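You operate a simulated robot arm through the tools that you are given. There is no shell and no other tool. Be economical: measure what you need, move in short steps, check, and stop when the job is done.

Carry out the task below with a simulated two-armed robot. There is one attempt and no reset: what you move stays moved.

## Task
On the grey worktop, fold the white cloth in half.

Only the result counts: the job must be done as asked and must still hold three seconds after the hand-in. Knocking over, shifting, dropping, spilling or breaking anything else fails it. Flat cloth is picked up by pressing the open fingertips on it (5 to 10 N) and closing them slowly along it; thin cloth reads only 2 to 8 mm in the jaws.

## Robot
Two 6-joint arms with two-finger parallel grippers on one trunk, on a base that drives. Base frame: it is fixed to the floor where the robot stands at the start and does not move with it; the origin is under the middle of the robot, x ahead of it, y to its left, z up. Lengths are in mm, angles in rad, forces in N, time in s.
The left shoulder is at the start at [60, 187, 1122], the right one opposite. Places, roughly: grey worktop [600, 0, 900]; white cloth [500, 200, 900]. Payload 1.57 kg a hand.
The TCP of each hand is the grasp point between the finger pads, 30 mm short of the fingertips. In the tool frame z runs along the fingers and y along their closing line. Largest opening 110 mm; finger width 24, thickness 12; the body of the gripper, 48 by 112 mm, starts 78 mm behind the TCP.
Orientation is told as [roll, pitch, yaw] about the base's x, y, z axes, in that order, counted from this pose: with the fingers straight down and closing along the base's y, the tool's x points along the base's -x, its y along +y and its z along -z.

## Interface
- The arms move only by the tool apply_moves. It takes "left_steps", "right_steps" or both (then of equal length, played together; a hand with none holds still); each is a list of rows, each a list of 7 numbers: the shift along the tool's x, y, z in units of 250 mm (1.0 is 250 mm), then the turn, a rotation vector about the tool's x, y, z in units of 180 degrees (1.0 is 180 degrees), then the finger opening in mm, from 0 to 110. In form: [[dx, dy, dz, ax, ay, az, hand], ...]. A call has 1 to 12 rows; each row is the pose to reach, as a shift and turn from the pose commanded when the call began, along the tool's axes at that moment. A call with a number of a shift or a turn outside -1 to 1 is refused whole. Rows are played at 5 a second. More than 50 mm and 0.15 rad between two rows, or a gripper value outside its range, and nothing of the call is played. A pose out of reach is approached as far as the arm can. The call stops where the force on the tool passes 40 N (or 10 N more than at its start, if that is more) or the arm is blocked; 0.2 s more then pass. The fingers move at their own pace (about 153 mm/s each) and stop on an object; they squeeze with about 41 N. The grip force told is the motor's: it shows also when the fingers shut on nothing. Time passes only in rows, and 0.2 s behind the last, so rows that repeat a pose let the fingers close. It gives the time, the measured TCP pose, the force on the tool (base axes), the opening and the grip force at its end, in the units of the frame above (readings bear some noise), with the torque about the TCP (base axes, N m) and any sound that the robot's microphone picked up, and new pictures: "views" is both (left out), scene, wrist or none (wrist: the cameras of the hands that moved).
- Cameras (640 x 400 px; columns grow to the right, rows downward): "scene" is now at [1.8, 43.2, 1660.5]; the picture's right is [0.57, -0.82, 0.00], its down [-0.66, -0.46, -0.60] and it looks along [0.49, 0.34, -0.80] (base axes); focal length 280 px, centre (320, 200). "left" rides on the left gripper at [70, -16, -141] in its tool frame; the picture's right is [0.23, 0.97, 0.00], its down [-0.86, 0.20, -0.48] and it looks along [-0.47, 0.11, 0.88] (tool axes); focal length 222 px, centre (320, 200). "right" rides on the right gripper at [70, 16, -141] in its tool frame; the picture's right is [-0.23, 0.97, 0.00], its down [-0.86, -0.20, -0.48] and it looks along [-0.47, -0.11, 0.88] (tool axes); focal length 222 px, centre (320, 200). There is no depth. A picture from a camera that has moved, and an enlarged one, comes with that camera's place and axes in the base frame and with its lens.
- slide_trunk(by): slides the trunk up (or, below 0, down) by that many mm; the arms and the scene camera ride with it, the base frame stays. It gives what a move gives, with no picture.
- steer(legs): drives the robot by 1 to 6 legs, each [ahead, left, turn to the left] in mm, mm and rad, along the robot's own axes; the way and the turn of a leg run together, so that a leg with both is an arc; at most 1500 mm and 3.142 rad a leg. The arms and the cameras ride along, it lands a little off, and it stops where it bumps. It gives what a move gives, and a new picture of the scene camera.
- pan_tilt(pan, tilt): turns the head with the scene camera to pan (to the left, within 1.501 rad either way) and tilt (down, from -0.506 to 1.204), counted from straight ahead of the robot. It gives what a move gives, and a new picture of the scene camera.
- zoom(camera, box): a new picture of the part [left, top, right, bottom] of that camera's present view, enlarged. No time passes.
- finish_job(): hands the job in; it is judged then, once.

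Go step by step. Nothing tells you exact positions but the pictures and the camera data: compare them with the known pose of the tool, close in by small moves and look again before you grip or let go. The budget is 120 turns and 260 pictures, counting those below and the enlarged ones. Unless the task says otherwise, let go and move clear before handing in, and close with one line.

The tools are called after "Call:" as name(argument=value, ...) on one line, values as JSON. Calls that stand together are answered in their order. apply_moves: Moves the arms, as the interface text tells. Its arguments: {"type":"object","properties":{"left_steps":{"type":"array"},"right_steps":{"type":"array"},"views":{"type":"string","enum":["both","scene","wrist","none"]}},"required":[]} The other tools are called the same way: slide_trunk (by) slides the trunk up or down; steer (legs) drives the base; pan_tilt (pan, tilt) turns the head that bears the scene camera; zoom (camera, box) takes an enlarged picture of a part of a camera's view; finish_job () hands the job in.

At the start:

```text
clock: 0.0
left_ee_pos: [307.6, 360.1, 1091.2]
left_tcp_rot: [0.0, 0.0, -0.001]
left_wrist_force: [-0.4, 0.2, 0.5]
left_moment: [0.01, 0.0, 0.0]
left_opening: 109.9
left_grasp_force: 0.0
right_ee_pos: [342.3, 21.0, 1045.0]
right_tcp_rot: [0.0, 0.0, 0.0]
right_wrist_force: [-0.8, -0.2, -0.4]
right_moment: [0.04, -0.01, -0.01]
right_opening: 110.2
right_grasp_force: 0.0
trunk travel left (down, up): [-750.0, 240.0]
robot x, y, heading: [-0.9, 1.9, -0.001]
head pan, tilt: [0.613, 0.932]
```

scene: 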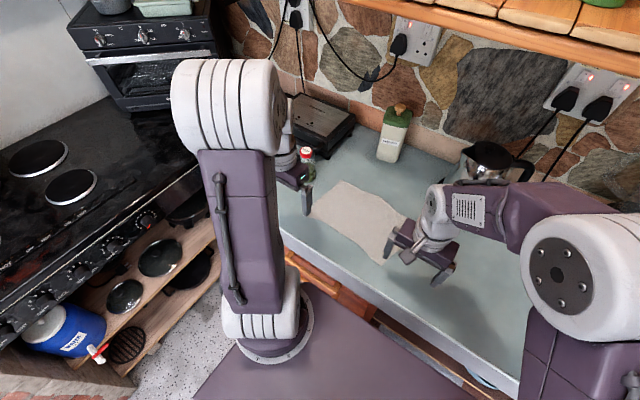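
right: 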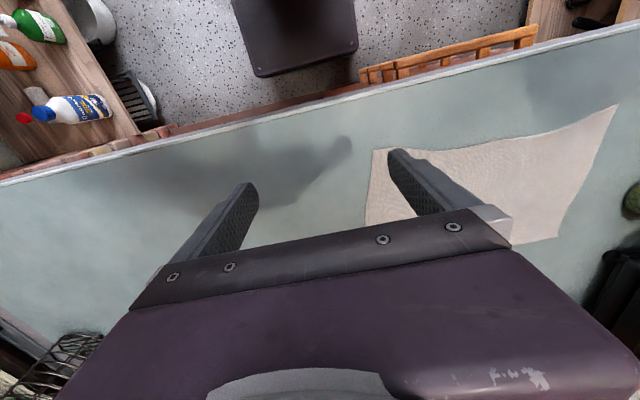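
left: 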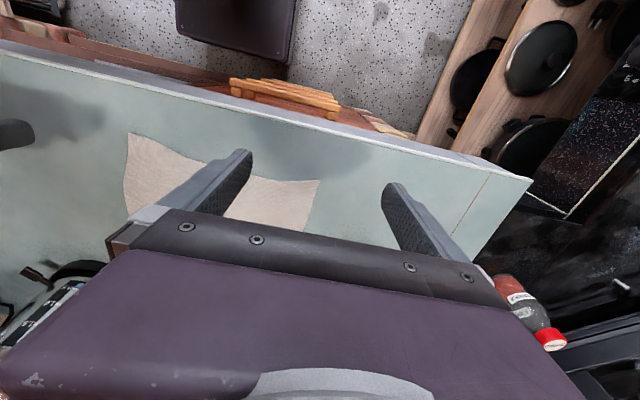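

The white cloth lies on the grey worktop between the two hands, near a bottle and a kettle. I'll enlarge the scene to measure its corners.

Call:
zoom(camera="scene", box=[260, 140, 500, 290])

Call:
zoom(camera="left", box=[0, 80, 400, 330])

Call:
zoom(camera="right", box=[320, 80, 640, 280])

```text
2.67 times, centred on (380, 215) of scene
camera zoom: at [1.8, 43.2, 1660.5], right [0.57, -0.82, 0.0], down [-0.66, -0.46, -0.6], along [0.49, 0.34, -0.8], focal length 748 px, centre (160, 160)
```

zoom: 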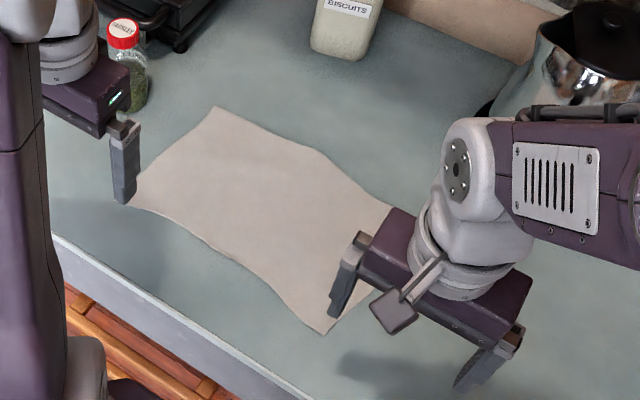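

```text
1.60 times, centred on (200, 205) of left
camera zoom: at [238.0, 342.9, 1232.3], right [-0.23, 0.97, 0.0], down [0.86, 0.2, 0.48], along [0.47, 0.11, -0.88], focal length 355 px, centre (512, 192)
```

zoom: 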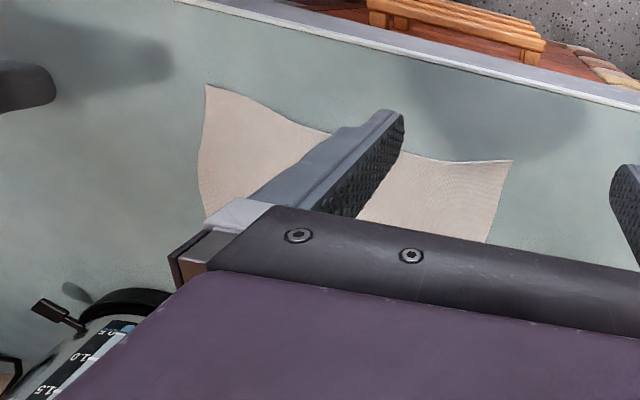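

```text
2.00 times, centred on (480, 180) of right
camera zoom: at [274.4, 38.0, 1185.9], right [0.23, 0.97, 0.0], down [0.86, -0.2, 0.48], along [0.47, -0.11, -0.88], focal length 444 px, centre (0, 240)
```

zoom: 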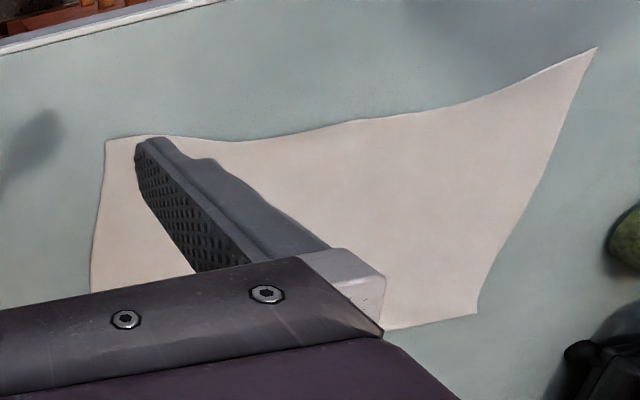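

The cloth spans roughly x 390–620, y 85–390. The far corners are out of reach from here, so I'll drive left to centre on the cloth.

Call:
steer(legs=[[0, 225, 0]])

Call:
pan_tilt(pan=0.0, tilt=1.1)

```text
clock: 1.7
left_ee_pos: [307.2, 580.1, 1091.2]
left_tcp_rot: [0.002, -0.002, 0.003]
left_wrist_force: [0.3, -0.3, -0.3]
left_moment: [0.0, 0.0, 0.0]
left_opening: 110.1
left_grasp_force: 0.1
right_ee_pos: [342.7, 243.9, 1045.0]
right_tcp_rot: [0.003, 0.0, 0.003]
right_wrist_force: [-0.1, 0.6, 0.5]
right_moment: [-0.02, 0.0, -0.03]
right_opening: 109.9
right_grasp_force: 0.1
trunk travel left (down, up): [-750.0, 240.0]
robot x, y, heading: [-3.0, 222.6, 0.008]
head pan, tilt: [0.613, 0.932]
camera scene: at [1.2, 262.5, 1660.6], right [0.58, -0.82, 0.0], down [-0.66, -0.46, -0.6], along [0.49, 0.35, -0.8], focal length 280 px, centre (320, 200)
```

scene: 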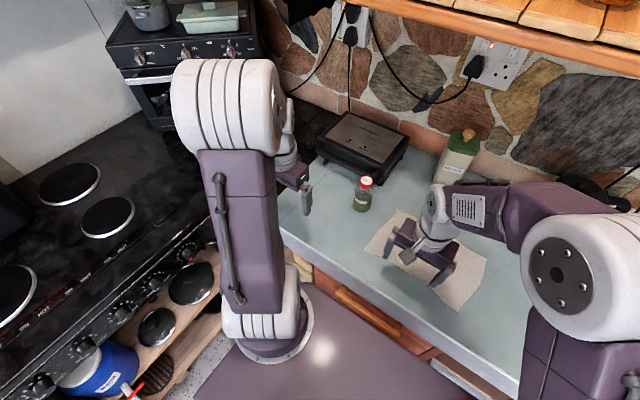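

```text
clock: 2.7
left_ee_pos: [307.3, 581.3, 1091.4]
left_tcp_rot: [-0.002, 0.001, 0.004]
left_wrist_force: [-0.7, 0.3, -0.4]
left_moment: [0.05, 0.02, 0.01]
left_opening: 110.2
left_grasp_force: 0.0
right_ee_pos: [342.1, 242.9, 1045.1]
right_tcp_rot: [0.001, -0.001, 0.004]
right_wrist_force: [-0.2, 0.7, 0.5]
right_moment: [-0.03, -0.02, 0.0]
right_opening: 110.1
right_grasp_force: 0.1
trunk travel left (down, up): [-750.0, 240.0]
robot x, y, heading: [-2.4, 222.0, 0.003]
head pan, tilt: [0.0, 1.1]
camera scene: at [4.2, 221.1, 1649.0], right [0.0, -1.0, 0.0], down [-0.89, 0.0, -0.45], along [0.45, 0.0, -0.89], focal length 280 px, centre (320, 200)
```

scene: 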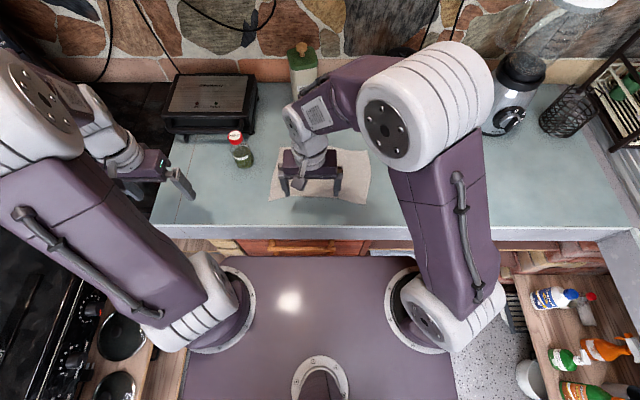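

The right hand hides the cloth. I'll move it off to the right at its present height, and look again.

Call:
apply_moves(right_steps=[[0, -0.18, 0, 0, 0, 0, 110], [0, -0.36, 0, 0, 0, 0, 110], [0, -0.54, 0, 0, 0, 0, 110], [0, -0.72, 0, 0, 0, 0, 110], [0, -0.9, 0, 0, 0, 0, 110], [0, -1.0, 0, 0, 0, 0, 110]], views="both")

Call:
zoom(camera="scene", box=[220, 120, 420, 245])

```text
clock: 4.1
left_ee_pos: [307.5, 581.5, 1091.5]
left_tcp_rot: [0.001, 0.0, 0.003]
left_wrist_force: [0.4, -0.5, 0.5]
left_moment: [0.0, 0.0, -0.02]
left_opening: 110.1
left_grasp_force: 0.0
right_ee_pos: [342.7, -6.8, 1044.2]
right_tcp_rot: [-0.001, 0.0, 0.003]
right_wrist_force: [0.3, -0.2, -0.4]
right_moment: [0.01, 0.02, 0.0]
right_opening: 110.1
right_grasp_force: 0.0
trunk travel left (down, up): [-750.0, 240.0]
robot x, y, heading: [-0.1, 217.6, 0.005]
head pan, tilt: [0.0, 1.1]
camera scene: at [4.2, 221.2, 1649.0], right [0.0, -1.0, 0.0], down [-0.89, 0.0, -0.45], along [0.45, 0.0, -0.89], focal length 280 px, centre (320, 200)
camera right: at [273.9, 9.0, 1184.6], right [0.22, 0.97, 0.0], down [0.86, -0.2, 0.48], along [0.47, -0.11, -0.88], focal length 222 px, centre (320, 200)
```

scene: 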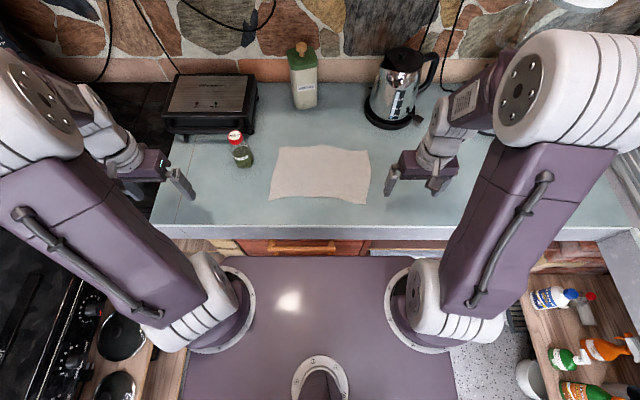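
right: 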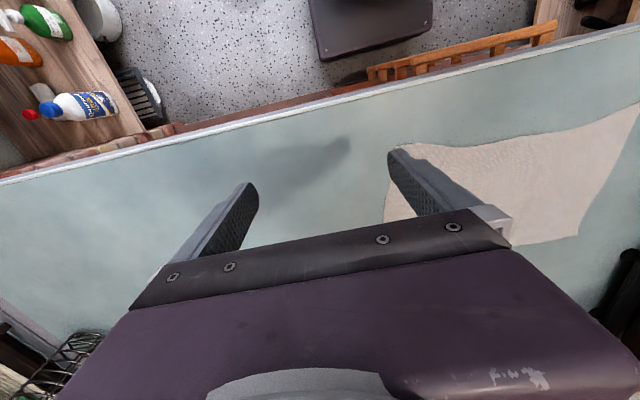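

```text
3.20 times, centred on (320, 182) of scene
camera zoom: at [4.2, 221.2, 1649.0], right [0.0, -1.0, 0.0], down [-0.89, 0.0, -0.45], along [0.45, 0.0, -0.89], focal length 897 px, centre (320, 256)
```

zoom: 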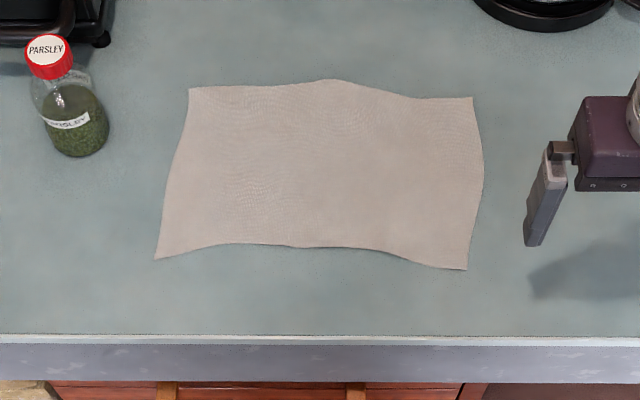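

With the cloth clear, its corners come out at near-left [406,384], near-right [394,77], far-left [617,366] and far-right [605,55]; the worktop's edge is at x≈320. I'll fold near edge to far edge with both hands, so I first edge 60 mm forward for reach.

Call:
steer(legs=[[60, 0, 0]])

```text
clock: 5.1
left_ee_pos: [360.4, 580.1, 1092.5]
left_tcp_rot: [0.0, -0.004, 0.004]
left_wrist_force: [-0.3, 0.1, 0.4]
left_moment: [-0.02, -0.04, 0.02]
left_opening: 110.1
left_grasp_force: 0.1
right_ee_pos: [397.9, -6.7, 1045.5]
right_tcp_rot: [0.0, -0.002, 0.004]
right_wrist_force: [-1.2, 0.1, 0.0]
right_moment: [0.01, -0.03, 0.02]
right_opening: 109.9
right_grasp_force: 0.0
trunk travel left (down, up): [-750.0, 240.0]
robot x, y, heading: [56.9, 217.8, 0.004]
head pan, tilt: [0.0, 1.1]
camera scene: at [57.1, 221.9, 1649.0], right [0.0, -1.0, 0.0], down [-0.89, 0.0, -0.46], along [0.46, 0.0, -0.89], focal length 280 px, centre (320, 200)
```

scene: 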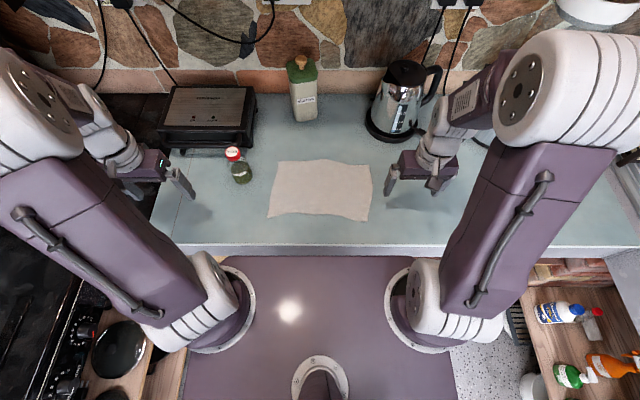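

The drive went well. Now I'll bring both hands above the near corners, turning them so the fingers close along x (across the edge).

Call:
apply_moves(left_steps=[[-0.026, -0.078, 0.041, 0, 0, 0.0454, 60], [-0.052, -0.156, 0.082, 0, 0, 0.0909, 30], [-0.079, -0.233, 0.123, 0, 0, 0.1363, 30], [-0.105, -0.311, 0.164, 0, 0, 0.1818, 30], [-0.131, -0.389, 0.205, 0, 0, 0.2272, 30], [-0.157, -0.467, 0.245, 0, 0, 0.2727, 30], [-0.183, -0.545, 0.286, 0, 0, 0.3181, 30], [-0.209, -0.623, 0.327, 0, 0, 0.3636, 30], [-0.236, -0.7, 0.368, 0, 0, 0.409, 30], [-0.262, -0.778, 0.409, 0, 0, 0.4545, 30], [-0.288, -0.856, 0.45, 0, 0, 0.5, 30]], right_steps=[[-0.008, 0.036, 0.024, 0, 0, -0.0454, 60], [-0.016, 0.072, 0.047, 0, 0, -0.0909, 30], [-0.024, 0.108, 0.071, 0, 0, -0.1363, 30], [-0.032, 0.144, 0.095, 0, 0, -0.1818, 30], [-0.04, 0.18, 0.118, 0, 0, -0.2272, 30], [-0.048, 0.216, 0.142, 0, 0, -0.2727, 30], [-0.056, 0.252, 0.165, 0, 0, -0.3181, 30], [-0.064, 0.288, 0.189, 0, 0, -0.3636, 30], [-0.072, 0.324, 0.213, 0, 0, -0.409, 30], [-0.08, 0.36, 0.236, 0, 0, -0.4545, 30], [-0.088, 0.396, 0.26, 0, 0, -0.5, 30]])

```text
clock: 7.5
left_ee_pos: [439.1, 367.2, 978.7]
left_tcp_rot: [-0.001, 0.0, -1.571]
left_wrist_force: [0.1, -0.8, 0.5]
left_moment: [0.02, 0.0, 0.03]
left_opening: 29.9
left_grasp_force: 0.0
right_ee_pos: [425.2, 94.2, 977.3]
right_tcp_rot: [0.0, 0.001, 1.577]
right_wrist_force: [-0.4, 0.2, -0.1]
right_moment: [-0.02, 0.04, 0.0]
right_opening: 30.1
right_grasp_force: 0.0
trunk travel left (down, up): [-750.0, 240.0]
robot x, y, heading: [54.7, 220.5, 0.003]
head pan, tilt: [0.0, 1.1]
camera scene: at [64.3, 221.5, 1649.0], right [0.0, -1.0, 0.0], down [-0.89, 0.0, -0.45], along [0.45, 0.0, -0.89], focal length 280 px, centre (320, 200)
camera right: at [410.6, 23.1, 1118.2], right [-0.98, 0.22, 0.0], down [0.19, 0.86, 0.48], along [0.11, 0.47, -0.88], focal length 222 px, centre (320, 200)
camera left: at [421.9, 437.5, 1119.2], right [0.97, 0.23, 0.0], down [0.2, -0.85, 0.48], along [0.11, -0.47, -0.88], focal length 222 px, centre (320, 200)
```

scene: 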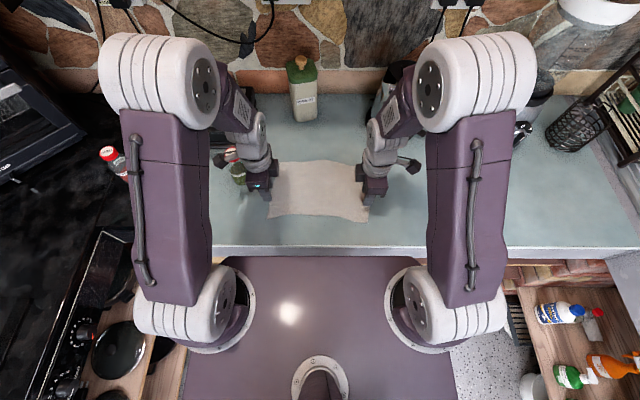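
right: 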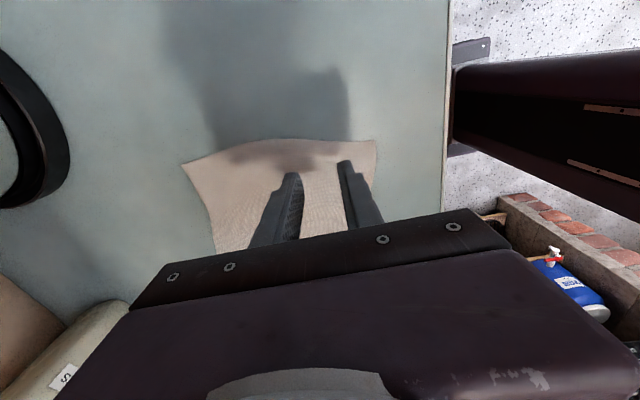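
left: 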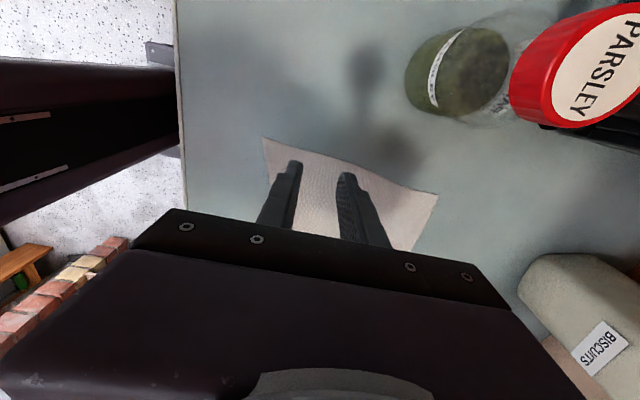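

Comparing rays from all the cameras puts the worktop at z≈900, not 850. The corrected corners are near-left [382,374], near-right [371,87], far-left [580,357] and far-right [568,65], so I'll shift the hands back accordingly and come lower.

Call:
apply_moves(left_steps=[[-0.014, -0.066, 0.066, 0, 0, 0, 24], [-0.028, -0.132, 0.128, 0, 0, 0, 24], [-0.028, -0.132, 0.128, 0, 0, 0, 24]], right_steps=[[-0.012, 0.062, 0.064, 0, 0, 0, 24], [-0.024, 0.124, 0.124, 0, 0, 0, 24], [-0.024, 0.124, 0.124, 0, 0, 0, 24]], views="wrist")

Call:
zoom(camera="right", box=[170, 100, 490, 300])

Call:
zoom(camera="left", box=[170, 100, 490, 300])

Call:
zoom(camera="scene", box=[220, 130, 420, 255])

```text
clock: 8.3
left_ee_pos: [406.7, 360.4, 947.2]
left_tcp_rot: [-0.001, 0.0, -1.567]
left_wrist_force: [-0.9, -0.4, 0.0]
left_moment: [-0.02, 0.0, 0.0]
left_opening: 23.9
left_grasp_force: 0.0
right_ee_pos: [393.4, 100.3, 947.9]
right_tcp_rot: [0.0, 0.0, 1.576]
right_wrist_force: [-0.4, -0.1, 0.6]
right_moment: [0.04, -0.01, 0.0]
right_opening: 24.1
right_grasp_force: 0.0
trunk travel left (down, up): [-750.0, 240.0]
robot x, y, heading: [55.7, 221.1, 0.001]
head pan, tilt: [0.0, 1.1]
camera right: at [378.0, 30.8, 1087.1], right [-0.97, 0.22, 0.0], down [0.2, 0.86, 0.48], along [0.11, 0.47, -0.88], focal length 222 px, centre (320, 200)
camera left: at [388.5, 429.8, 1087.3], right [0.97, 0.23, 0.0], down [0.2, -0.85, 0.48], along [0.11, -0.47, -0.88], focal length 222 px, centre (320, 200)
```

right: 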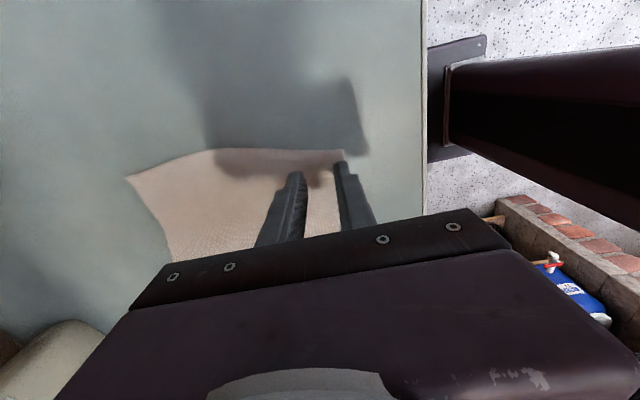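
left: 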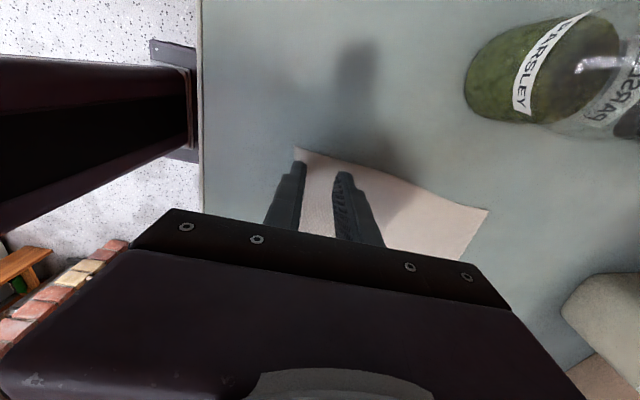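

```text
2.00 times, centred on (330, 200) of right
camera zoom: at [378.0, 30.8, 1087.1], right [-0.97, 0.22, 0.0], down [0.2, 0.86, 0.48], along [0.11, 0.47, -0.88], focal length 444 px, centre (300, 200)
```

zoom: 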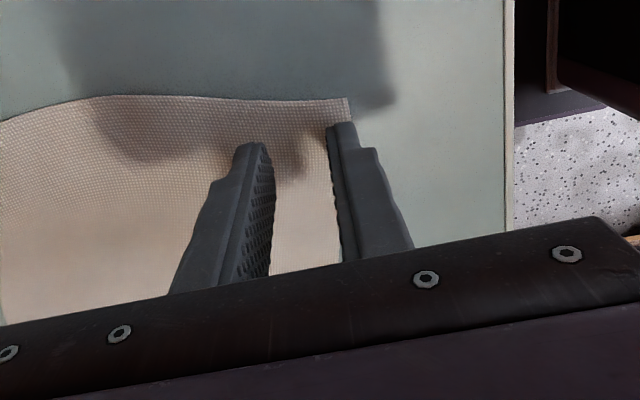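

```text
2.00 times, centred on (330, 200) of left
camera zoom: at [388.5, 429.8, 1087.3], right [0.97, 0.23, 0.0], down [0.2, -0.85, 0.48], along [0.11, -0.47, -0.88], focal length 444 px, centre (300, 200)
```

zoom: 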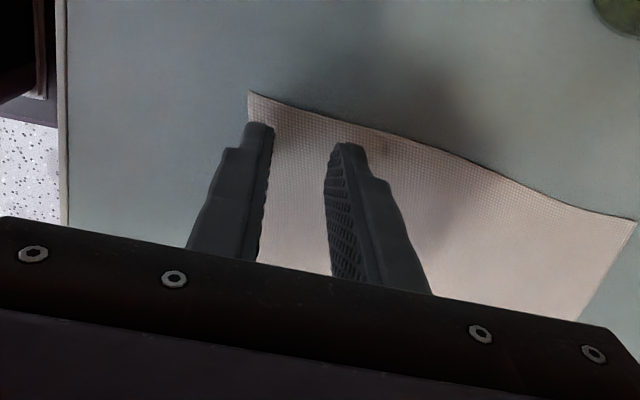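

```text
3.20 times, centred on (320, 192) of scene
camera zoom: at [62.9, 222.1, 1649.0], right [0.0, -1.0, 0.0], down [-0.89, 0.0, -0.45], along [0.45, 0.0, -0.89], focal length 897 px, centre (320, 224)
```

zoom: 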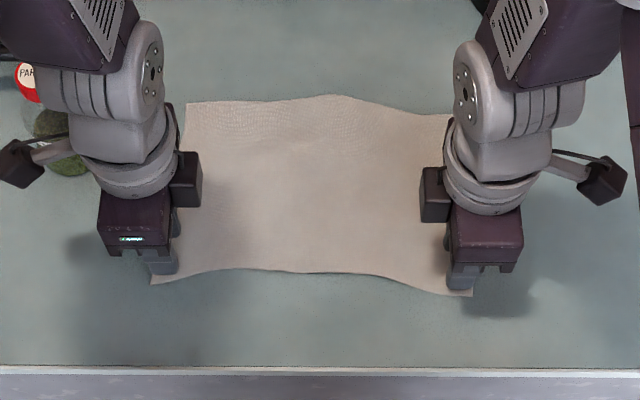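

The fingertips sit over the corners with the outer finger just inside the edge. I'll lower both until contact is near.

Call:
apply_moves(left_steps=[[0, 0, 0.03, 0, 0, 0, 24], [0, 0, 0.056, 0, 0, 0, 24], [0, 0, 0.064, 0, 0, 0, 24]], right_steps=[[0, 0, 0.03, 0, 0, 0, 24], [0, 0, 0.056, 0, 0, 0, 24], [0, 0, 0.064, 0, 0, 0, 24]], views="none")

```text
clock: 9.1
left_ee_pos: [404.7, 359.6, 931.9]
left_tcp_rot: [0.004, 0.0, -1.567]
left_wrist_force: [1.5, 1.0, 13.8]
left_moment: [0.05, 0.11, -0.02]
left_opening: 23.3
left_grasp_force: 0.1
right_ee_pos: [391.3, 99.2, 932.4]
right_tcp_rot: [-0.001, 0.0, 1.575]
right_wrist_force: [0.3, 0.3, -0.1]
right_moment: [0.04, -0.02, 0.01]
right_opening: 24.0
right_grasp_force: 0.1
trunk travel left (down, up): [-750.0, 240.0]
robot x, y, heading: [60.0, 222.5, 0.005]
head pan, tilt: [0.0, 1.1]
```

The left hand touches with about 14 N, while the right has no contact yet. I'll ease the left up a hair and lower the right a little.

Call:
apply_moves(left_steps=[[0, 0, -0.002, 0, 0, 0, 24], [0, 0, -0.002, 0, 0, 0, 24]], right_steps=[[0, 0, 0.004, 0, 0, 0, 24], [0, 0, 0.006, 0, 0, 0, 24]], views="none")

```text
clock: 9.7
left_ee_pos: [403.4, 360.7, 931.6]
left_tcp_rot: [-0.001, -0.001, -1.567]
left_wrist_force: [0.5, 0.3, 0.3]
left_moment: [-0.01, -0.01, 0.0]
left_opening: 23.8
left_grasp_force: 0.0
right_ee_pos: [390.0, 99.4, 931.2]
right_tcp_rot: [-0.002, -0.002, 1.575]
right_wrist_force: [0.1, -3.4, 24.7]
right_moment: [-0.08, 0.31, 0.05]
right_opening: 24.0
right_grasp_force: 0.1
trunk travel left (down, up): [-750.0, 240.0]
robot x, y, heading: [58.4, 220.2, 0.002]
head pan, tilt: [0.0, 1.1]
```

Call:
apply_moves(left_steps=[[0, 0, 0.001, 0, 0, 0, 24], [0, 0, 0.0014, 0, 0, 0, 24]], right_steps=[[0, 0, -0.001, 0, 0, 0, 24], [0, 0, -0.0016, 0, 0, 0, 24]], views="none")

```text
clock: 10.3
left_ee_pos: [403.9, 360.9, 931.5]
left_tcp_rot: [0.003, 0.001, -1.566]
left_wrist_force: [-0.3, -1.1, 0.6]
left_moment: [-0.03, 0.03, -0.02]
left_opening: 24.2
left_grasp_force: 0.1
right_ee_pos: [391.4, 98.4, 932.5]
right_tcp_rot: [-0.001, 0.0, 1.575]
right_wrist_force: [0.8, -1.1, 18.0]
right_moment: [-0.05, 0.16, -0.01]
right_opening: 24.0
right_grasp_force: 0.1
trunk travel left (down, up): [-750.0, 240.0]
robot x, y, heading: [60.8, 222.6, -0.001]
head pan, tilt: [0.0, 1.1]
```

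Call:
apply_moves(left_steps=[[0, 0, 0.001, 0, 0, 0, 24], [0, 0, 0.0016, 0, 0, 0, 24]], right_steps=[[0, 0, -0.001, 0, 0, 0, 24], [0, 0, -0.0022, 0, 0, 0, 24]], views="none")

```text
clock: 10.9
left_ee_pos: [402.2, 362.0, 931.1]
left_tcp_rot: [0.001, 0.0, -1.567]
left_wrist_force: [0.3, 1.5, 11.9]
left_moment: [0.06, 0.1, -0.03]
left_opening: 24.2
left_grasp_force: 0.1
right_ee_pos: [390.4, 99.9, 931.7]
right_tcp_rot: [0.001, 0.0, 1.575]
right_wrist_force: [-0.5, -0.2, 0.1]
right_moment: [0.02, 0.04, 0.0]
right_opening: 23.6
right_grasp_force: 0.2
trunk travel left (down, up): [-750.0, 240.0]
robot x, y, heading: [60.0, 222.2, 0.009]
head pan, tilt: [0.0, 1.1]
```

Both are within about half a millimetre of the right pressure. I'll trim it and close the fingers slowly.

Call:
apply_moves(left_steps=[[0, 0, -0.0003, 0, 0, 0, 24], [0, 0, -0.0003, 0, 0, 0, 24]], right_steps=[[0, 0, 0.0008, 0, 0, 0, 24], [0, 0, 0.0012, 0, 0, 0, 24]], views="none")

```text
clock: 11.5
left_ee_pos: [403.9, 360.3, 930.1]
left_tcp_rot: [-0.001, -0.001, -1.566]
left_wrist_force: [-2.2, -0.3, 6.1]
left_moment: [0.0, 0.05, 0.03]
left_opening: 24.6
left_grasp_force: 0.1
right_ee_pos: [391.7, 98.7, 931.7]
right_tcp_rot: [0.0, 0.0, 1.575]
right_wrist_force: [-1.1, 0.2, 0.4]
right_moment: [-0.01, 0.03, 0.01]
right_opening: 24.0
right_grasp_force: 0.1
trunk travel left (down, up): [-750.0, 240.0]
robot x, y, heading: [54.5, 222.5, 0.002]
head pan, tilt: [0.0, 1.1]
```

Left presses with 6 N, which is right. The right hand needs a touch more before I close the left.

Call:
apply_moves(left_steps=[[0, 0, 0, 0, 0, 0, 22], [0, 0, 0, 0, 0, 0, 20], [0, 0, 0, 0, 0, 0, 18], [0, 0, 0, 0, 0, 0, 16], [0, 0, 0, 0, 0, 0, 14], [0, 0, 0, 0, 0, 0, 12], [0, 0, 0, 0, 0, 0, 10], [0, 0, 0, 0, 0, 0, 8], [0, 0, 0, 0, 0, 0, 5], [0, 0, 0, 0, 0, 0, 2], [0, 0, 0, 0, 0, 0, 0], [0, 0, 0, 0, 0, 0, 0]], right_steps=[[0, 0, 0.001, 0, 0, 0, 24], [0, 0, 0.001, 0, 0, 0, 24], [0, 0, 0.001, 0, 0, 0, 24], [0, 0, 0.001, 0, 0, 0, 24], [0, 0, 0.001, 0, 0, 0, 24], [0, 0, 0.001, 0, 0, 0, 24], [0, 0, 0.001, 0, 0, 0, 24], [0, 0, 0.001, 0, 0, 0, 24], [0, 0, 0.001, 0, 0, 0, 24], [0, 0, 0.001, 0, 0, 0, 24], [0, 0, 0.001, 0, 0, 0, 24], [0, 0, 0.001, 0, 0, 0, 24]], views="wrist")

Call:
zoom(camera="left", box=[170, 100, 490, 300])

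```text
clock: 14.1
left_ee_pos: [404.3, 360.8, 931.5]
left_tcp_rot: [0.0, 0.0, -1.568]
left_wrist_force: [-0.2, -0.9, 6.8]
left_moment: [0.02, 0.02, 0.0]
left_opening: 1.6
left_grasp_force: 23.9
right_ee_pos: [392.3, 99.5, 931.0]
right_tcp_rot: [-0.001, 0.0, 1.573]
right_wrist_force: [-0.8, 0.1, 0.9]
right_moment: [-0.02, 0.0, -0.02]
right_opening: 23.6
right_grasp_force: 0.0
trunk travel left (down, up): [-750.0, 240.0]
robot x, y, heading: [59.9, 222.7, 0.009]
head pan, tilt: [0.0, 1.1]
camera right: at [376.9, 29.2, 1072.4], right [-0.97, 0.22, 0.0], down [0.2, 0.86, 0.48], along [0.11, 0.47, -0.88], focal length 222 px, centre (320, 200)
camera left: at [387.8, 430.2, 1072.2], right [0.97, 0.23, 0.0], down [0.2, -0.85, 0.48], along [0.11, -0.47, -0.88], focal length 222 px, centre (320, 200)
```

right: 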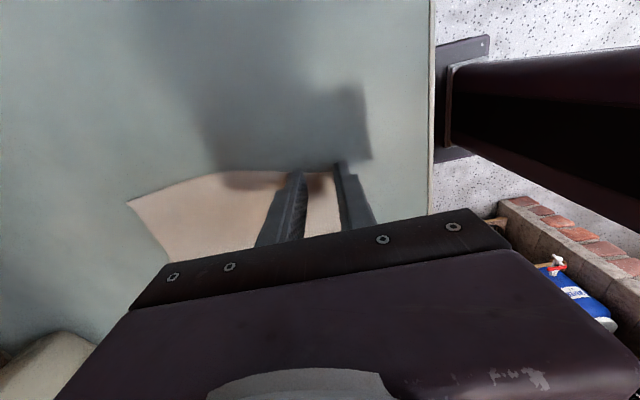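
left: 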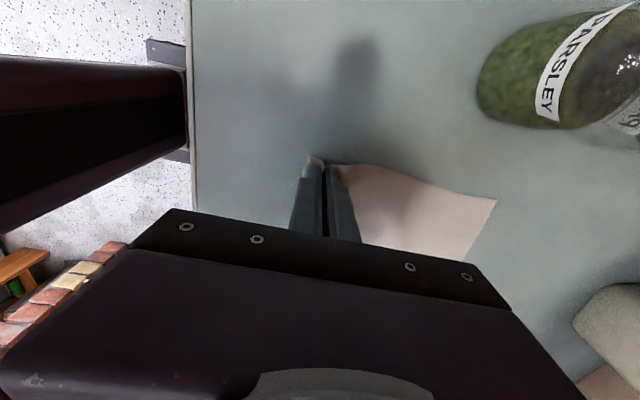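

```text
2.00 times, centred on (330, 200) of left
camera zoom: at [387.8, 430.2, 1072.2], right [0.97, 0.23, 0.0], down [0.2, -0.85, 0.48], along [0.11, -0.47, -0.88], focal length 444 px, centre (300, 200)
```

zoom: 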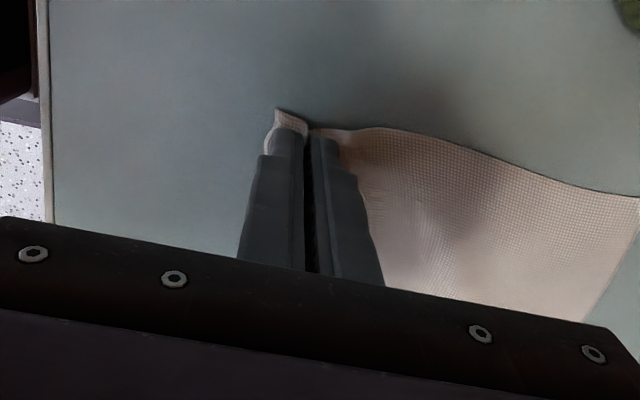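

The left fingers seem to have pinched the cloth, with a small flap outside. Now I'll press with the right.

Call:
apply_moves(right_steps=[[0, 0, 0.0008, 0, 0, 0, 24], [0, 0, 0.0012, 0, 0, 0, 24]], views="none")

```text
clock: 14.7
left_ee_pos: [405.0, 360.3, 932.1]
left_tcp_rot: [-0.001, -0.001, -1.568]
left_wrist_force: [-0.4, -0.5, 6.0]
left_moment: [0.0, 0.02, 0.0]
left_opening: 1.6
left_grasp_force: 22.7
right_ee_pos: [392.6, 99.5, 931.8]
right_tcp_rot: [0.001, -0.002, 1.574]
right_wrist_force: [0.3, -0.9, 3.7]
right_moment: [0.0, 0.0, 0.01]
right_opening: 24.1
right_grasp_force: 0.0
trunk travel left (down, up): [-750.0, 240.0]
robot x, y, heading: [55.9, 222.1, -0.001]
head pan, tilt: [0.0, 1.1]
```

Call:
apply_moves(right_steps=[[0, 0, 0.0006, 0, 0, 0, 22], [0, 0, 0.0006, 0, 0, 0, 20], [0, 0, 0.0006, 0, 0, 0, 18], [0, 0, 0.0006, 0, 0, 0, 16], [0, 0, 0.0006, 0, 0, 0, 14], [0, 0, 0.0006, 0, 0, 0, 12], [0, 0, 0.0006, 0, 0, 0, 10], [0, 0, 0.0006, 0, 0, 0, 8], [0, 0, 0.0006, 0, 0, 0, 5], [0, 0, 0.0006, 0, 0, 0, 2], [0, 0, 0.0006, 0, 0, 0, 0], [0, 0, 0.0006, 0, 0, 0, 0]], views="wrist")

Call:
zoom(camera="right", box=[170, 100, 490, 300])

```text
clock: 17.3
left_ee_pos: [404.6, 361.1, 930.9]
left_tcp_rot: [0.0, -0.001, -1.568]
left_wrist_force: [-1.0, -0.6, 6.3]
left_moment: [-0.02, 0.05, 0.02]
left_opening: 1.6
left_grasp_force: 23.3
right_ee_pos: [392.3, 99.2, 930.4]
right_tcp_rot: [0.0, 0.001, 1.573]
right_wrist_force: [-0.2, 0.7, 1.6]
right_moment: [0.03, -0.02, 0.0]
right_opening: 1.9
right_grasp_force: 23.1
trunk travel left (down, up): [-750.0, 240.0]
robot x, y, heading: [57.8, 222.7, 0.004]
head pan, tilt: [0.0, 1.1]
camera right: at [376.4, 29.8, 1071.9], right [-0.97, 0.22, 0.0], down [0.2, 0.86, 0.48], along [0.11, 0.47, -0.88], focal length 222 px, centre (320, 200)
```

right: 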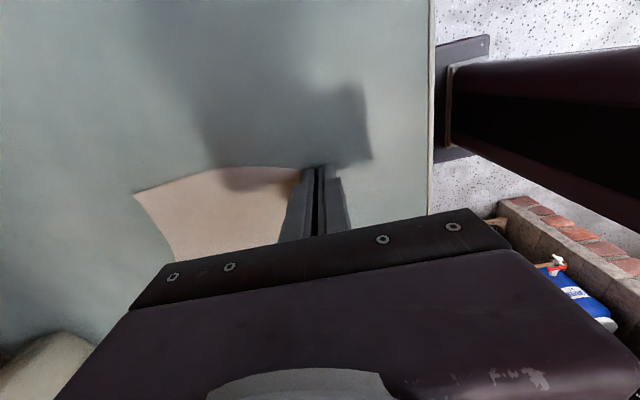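

```text
2.00 times, centred on (330, 200) of right
camera zoom: at [376.4, 29.8, 1071.9], right [-0.97, 0.22, 0.0], down [0.2, 0.86, 0.48], along [0.11, 0.47, -0.88], focal length 444 px, centre (300, 200)
```

zoom: 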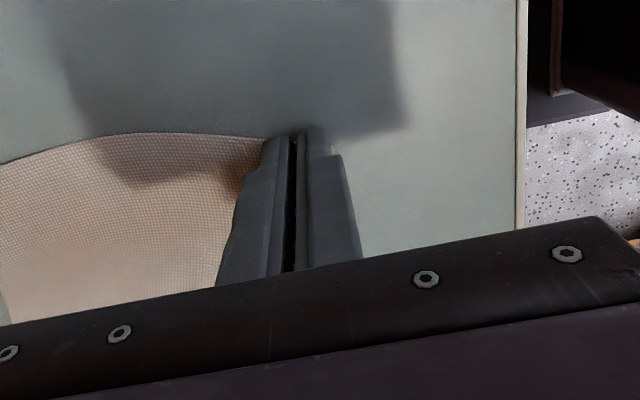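

Both now read about 1.7 mm in the jaws. I'll lift 40 mm and check the pinch holds.

Call:
apply_moves(left_steps=[[0, 0, -0.04, 0, 0, 0, 0], [0, 0.02, -0.08, 0, 0, 0, 0], [0, 0.04, -0.12, 0, 0, 0, 0], [0, 0.06, -0.16, 0, 0, 0, 0]], right_steps=[[0, 0, -0.04, 0, 0, 0, 0], [0, -0.02, -0.08, 0, 0, 0, 0], [0, -0.04, -0.12, 0, 0, 0, 0], [0, -0.06, -0.16, 0, 0, 0, 0]], views="both")

Call:
zoom(camera="scene", box=[220, 130, 420, 255])

```text
clock: 18.3
left_ee_pos: [419.7, 361.3, 971.3]
left_tcp_rot: [-0.001, 0.0, -1.568]
left_wrist_force: [1.1, 0.6, -1.2]
left_moment: [0.0, -0.01, 0.0]
left_opening: 1.6
left_grasp_force: 23.0
right_ee_pos: [407.7, 100.1, 970.3]
right_tcp_rot: [0.002, -0.001, 1.576]
right_wrist_force: [-0.1, 0.7, 0.1]
right_moment: [0.0, 0.01, -0.01]
right_opening: 1.9
right_grasp_force: 23.4
trunk travel left (down, up): [-750.0, 240.0]
robot x, y, heading: [60.7, 221.3, -0.001]
head pan, tilt: [0.0, 1.1]
camera scene: at [62.7, 222.0, 1649.0], right [0.0, -1.0, 0.0], down [-0.89, 0.0, -0.45], along [0.45, 0.0, -0.89], focal length 280 px, centre (320, 200)
camera right: at [392.9, 29.8, 1111.2], right [-0.97, 0.22, 0.0], down [0.2, 0.86, 0.48], along [0.11, 0.47, -0.88], focal length 222 px, centre (320, 200)
camera left: at [403.3, 430.4, 1112.3], right [0.97, 0.23, 0.0], down [0.2, -0.85, 0.48], along [0.11, -0.47, -0.88], focal length 222 px, centre (320, 200)
```

scene: 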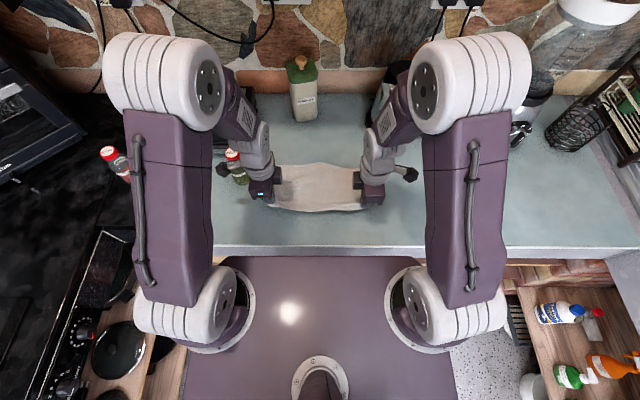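
right: 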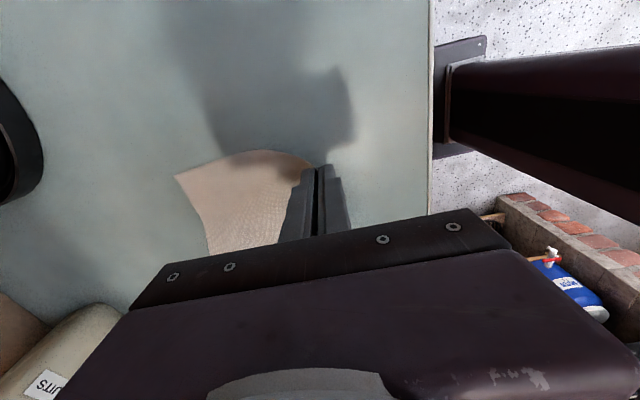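
left: 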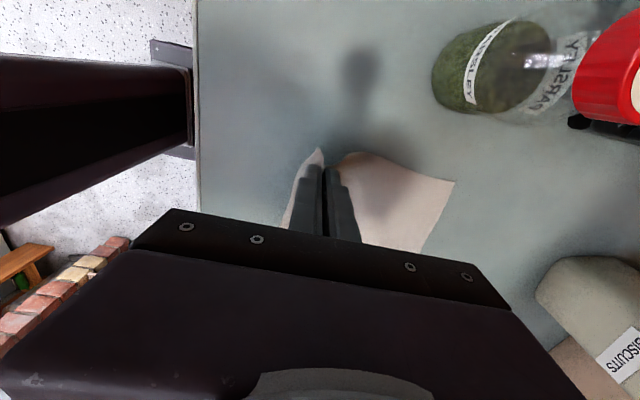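

```text
3.20 times, centred on (320, 192) of scene
camera zoom: at [62.7, 222.0, 1649.0], right [0.0, -1.0, 0.0], down [-0.89, 0.0, -0.45], along [0.45, 0.0, -0.89], focal length 897 px, centre (320, 224)
```

zoom: 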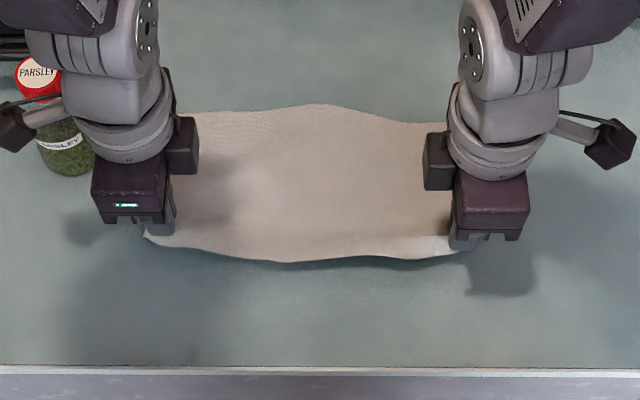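

Both corners are held and lifted. Now I'll carry them in a low arc over the cloth toward the far edge, tilting the hands forward so the edge can spread outward on release.

Call:
apply_moves(left_steps=[[0, 0.092, -0.056, 0.0318, 0, 0, 0], [0, 0.172, -0.086, 0.0637, 0, 0, 0], [0, 0.252, -0.099, 0.0955, 0, 0, 0], [0, 0.347, -0.078, 0.1273, 0, 0, 0], [0, 0.438, -0.033, 0.1592, 0, 0, 0], [0, 0.516, 0.025, 0.191, 0, 0, 0]], right_steps=[[0, -0.092, -0.056, -0.0318, 0, 0, 0], [0, -0.172, -0.086, -0.0637, 0, 0, 0], [0, -0.252, -0.099, -0.0955, 0, 0, 0], [0, -0.347, -0.078, -0.1273, 0, 0, 0], [0, -0.438, -0.033, -0.1592, 0, 0, 0], [0, -0.516, 0.025, -0.191, 0, 0, 0]], views="both")

Call:
zoom(camera="scene", box=[220, 130, 420, 255])

```text
clock: 19.7
left_ee_pos: [515.5, 364.7, 971.0]
left_tcp_rot: [-0.602, 0.0, -1.566]
left_wrist_force: [0.2, -0.4, 0.6]
left_moment: [0.0, -0.02, 0.01]
left_opening: 1.7
left_grasp_force: 23.6
left hand out of reach, approached as far as the arm can: row 6
right_ee_pos: [519.0, 97.6, 968.7]
right_tcp_rot: [0.593, -0.002, 1.574]
right_wrist_force: [0.6, 0.6, 0.4]
right_moment: [-0.02, -0.06, 0.0]
right_opening: 2.0
right_grasp_force: 23.3
right hand out of reach, approached as far as the arm can: row 6
trunk travel left (down, up): [-750.0, 240.0]
robot x, y, heading: [57.6, 221.3, 0.007]
head pan, tilt: [0.0, 1.1]
camera scene: at [63.3, 221.8, 1649.1], right [0.0, -1.0, 0.0], down [-0.89, 0.0, -0.45], along [0.45, 0.0, -0.89], focal length 280 px, centre (320, 200)
camera right: at [585.3, 27.9, 1094.2], right [-0.81, 0.22, 0.54], down [0.43, 0.86, 0.29], along [-0.4, 0.46, -0.79], focal length 222 px, centre (320, 200)
camera left: at [580.7, 434.2, 1095.8], right [0.8, 0.23, -0.55], down [0.44, -0.85, 0.28], along [-0.41, -0.47, -0.79], focal length 222 px, centre (320, 200)
```

scene: 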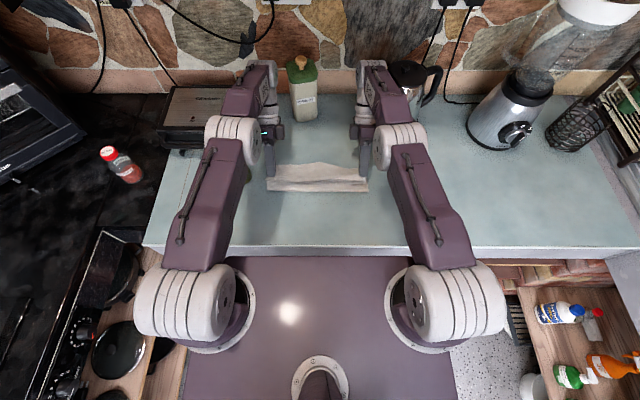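
right: 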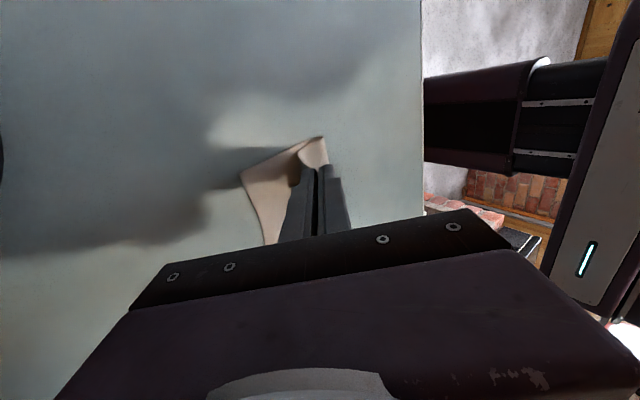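
left: 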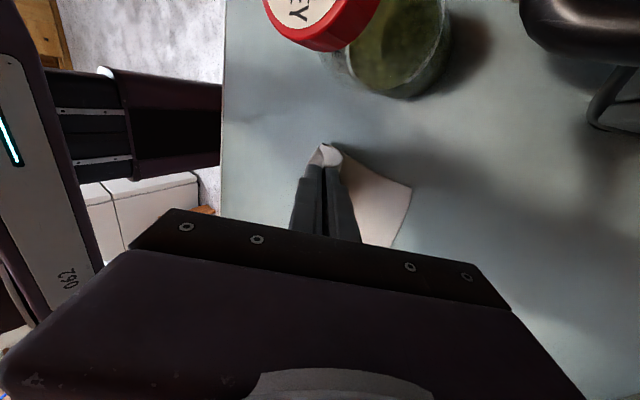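

```text
3.20 times, centred on (320, 192) of scene
camera zoom: at [63.3, 221.8, 1649.1], right [0.0, -1.0, 0.0], down [-0.89, 0.0, -0.45], along [0.45, 0.0, -0.89], focal length 897 px, centre (320, 224)
```

zoom: 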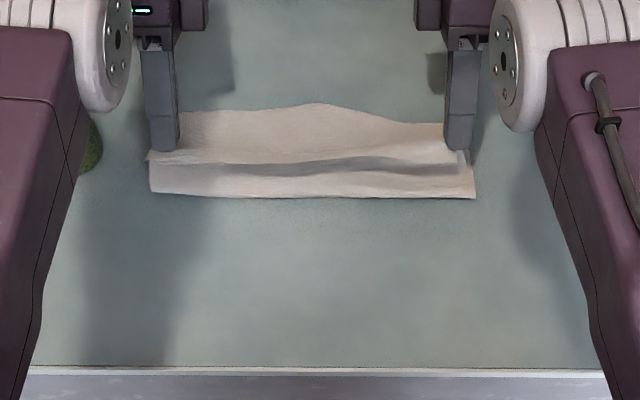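

The fold is forming well, but the tilted hands are at full stretch about 45 mm short of the target. The base has room, so I'll drive forward a little with the cloth held.

Call:
steer(legs=[[42, 0, 0]])

Call:
zoom(camera="scene", box=[220, 130, 420, 255])

Call:
zoom(camera="left", box=[170, 50, 490, 250])

Call:
zoom(camera="right", box=[170, 50, 490, 250])

```text
clock: 20.7
left_ee_pos: [559.3, 364.3, 969.0]
left_tcp_rot: [-0.606, 0.0, -1.57]
left_wrist_force: [0.8, 0.5, -0.5]
left_moment: [0.01, 0.05, 0.01]
left_opening: 1.9
left_grasp_force: 23.3
right_ee_pos: [562.5, 95.8, 966.8]
right_tcp_rot: [0.595, 0.0, 1.573]
right_wrist_force: [-0.5, -0.9, 0.9]
right_moment: [0.0, 0.03, -0.01]
right_opening: 1.9
right_grasp_force: 23.5
trunk travel left (down, up): [-750.0, 240.0]
robot x, y, heading: [99.3, 220.1, -0.001]
head pan, tilt: [0.0, 1.1]
stopped in leg 1: the robot was blocked; the commanded pose is now the measured one
camera scene: at [110.5, 222.9, 1648.9], right [0.0, -1.0, 0.0], down [-0.89, 0.0, -0.45], along [0.45, 0.0, -0.89], focal length 280 px, centre (320, 200)
```

scene: 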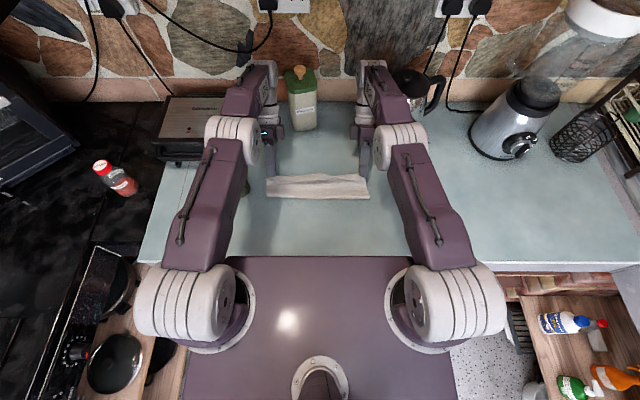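

```text
3.20 times, centred on (320, 192) of scene
camera zoom: at [110.5, 222.9, 1648.9], right [0.0, -1.0, 0.0], down [-0.89, 0.0, -0.45], along [0.45, 0.0, -0.89], focal length 897 px, centre (320, 224)
```

zoom: 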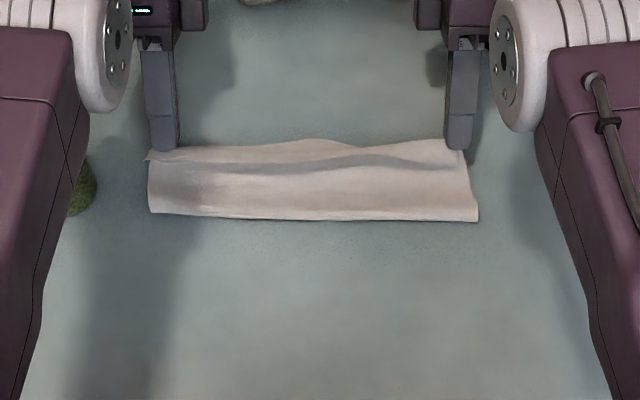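

```text
2.00 times, centred on (330, 150) of left
camera zoom: at [626.2, 433.4, 1093.3], right [0.8, 0.23, -0.55], down [0.44, -0.85, 0.28], along [-0.41, -0.47, -0.78], focal length 444 px, centre (300, 300)
```

zoom: 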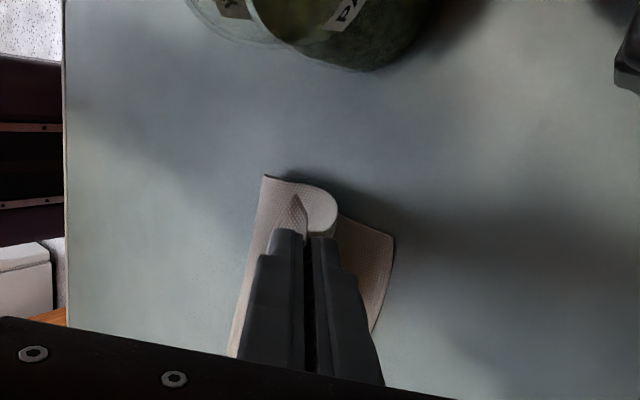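

```text
2.00 times, centred on (330, 150) of right
camera zoom: at [629.4, 27.0, 1091.9], right [-0.81, 0.23, 0.55], down [0.43, 0.86, 0.28], along [-0.4, 0.47, -0.79], focal length 444 px, centre (300, 300)
```

zoom: 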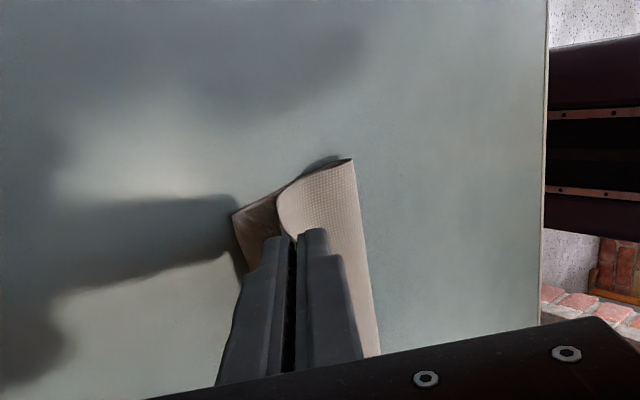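

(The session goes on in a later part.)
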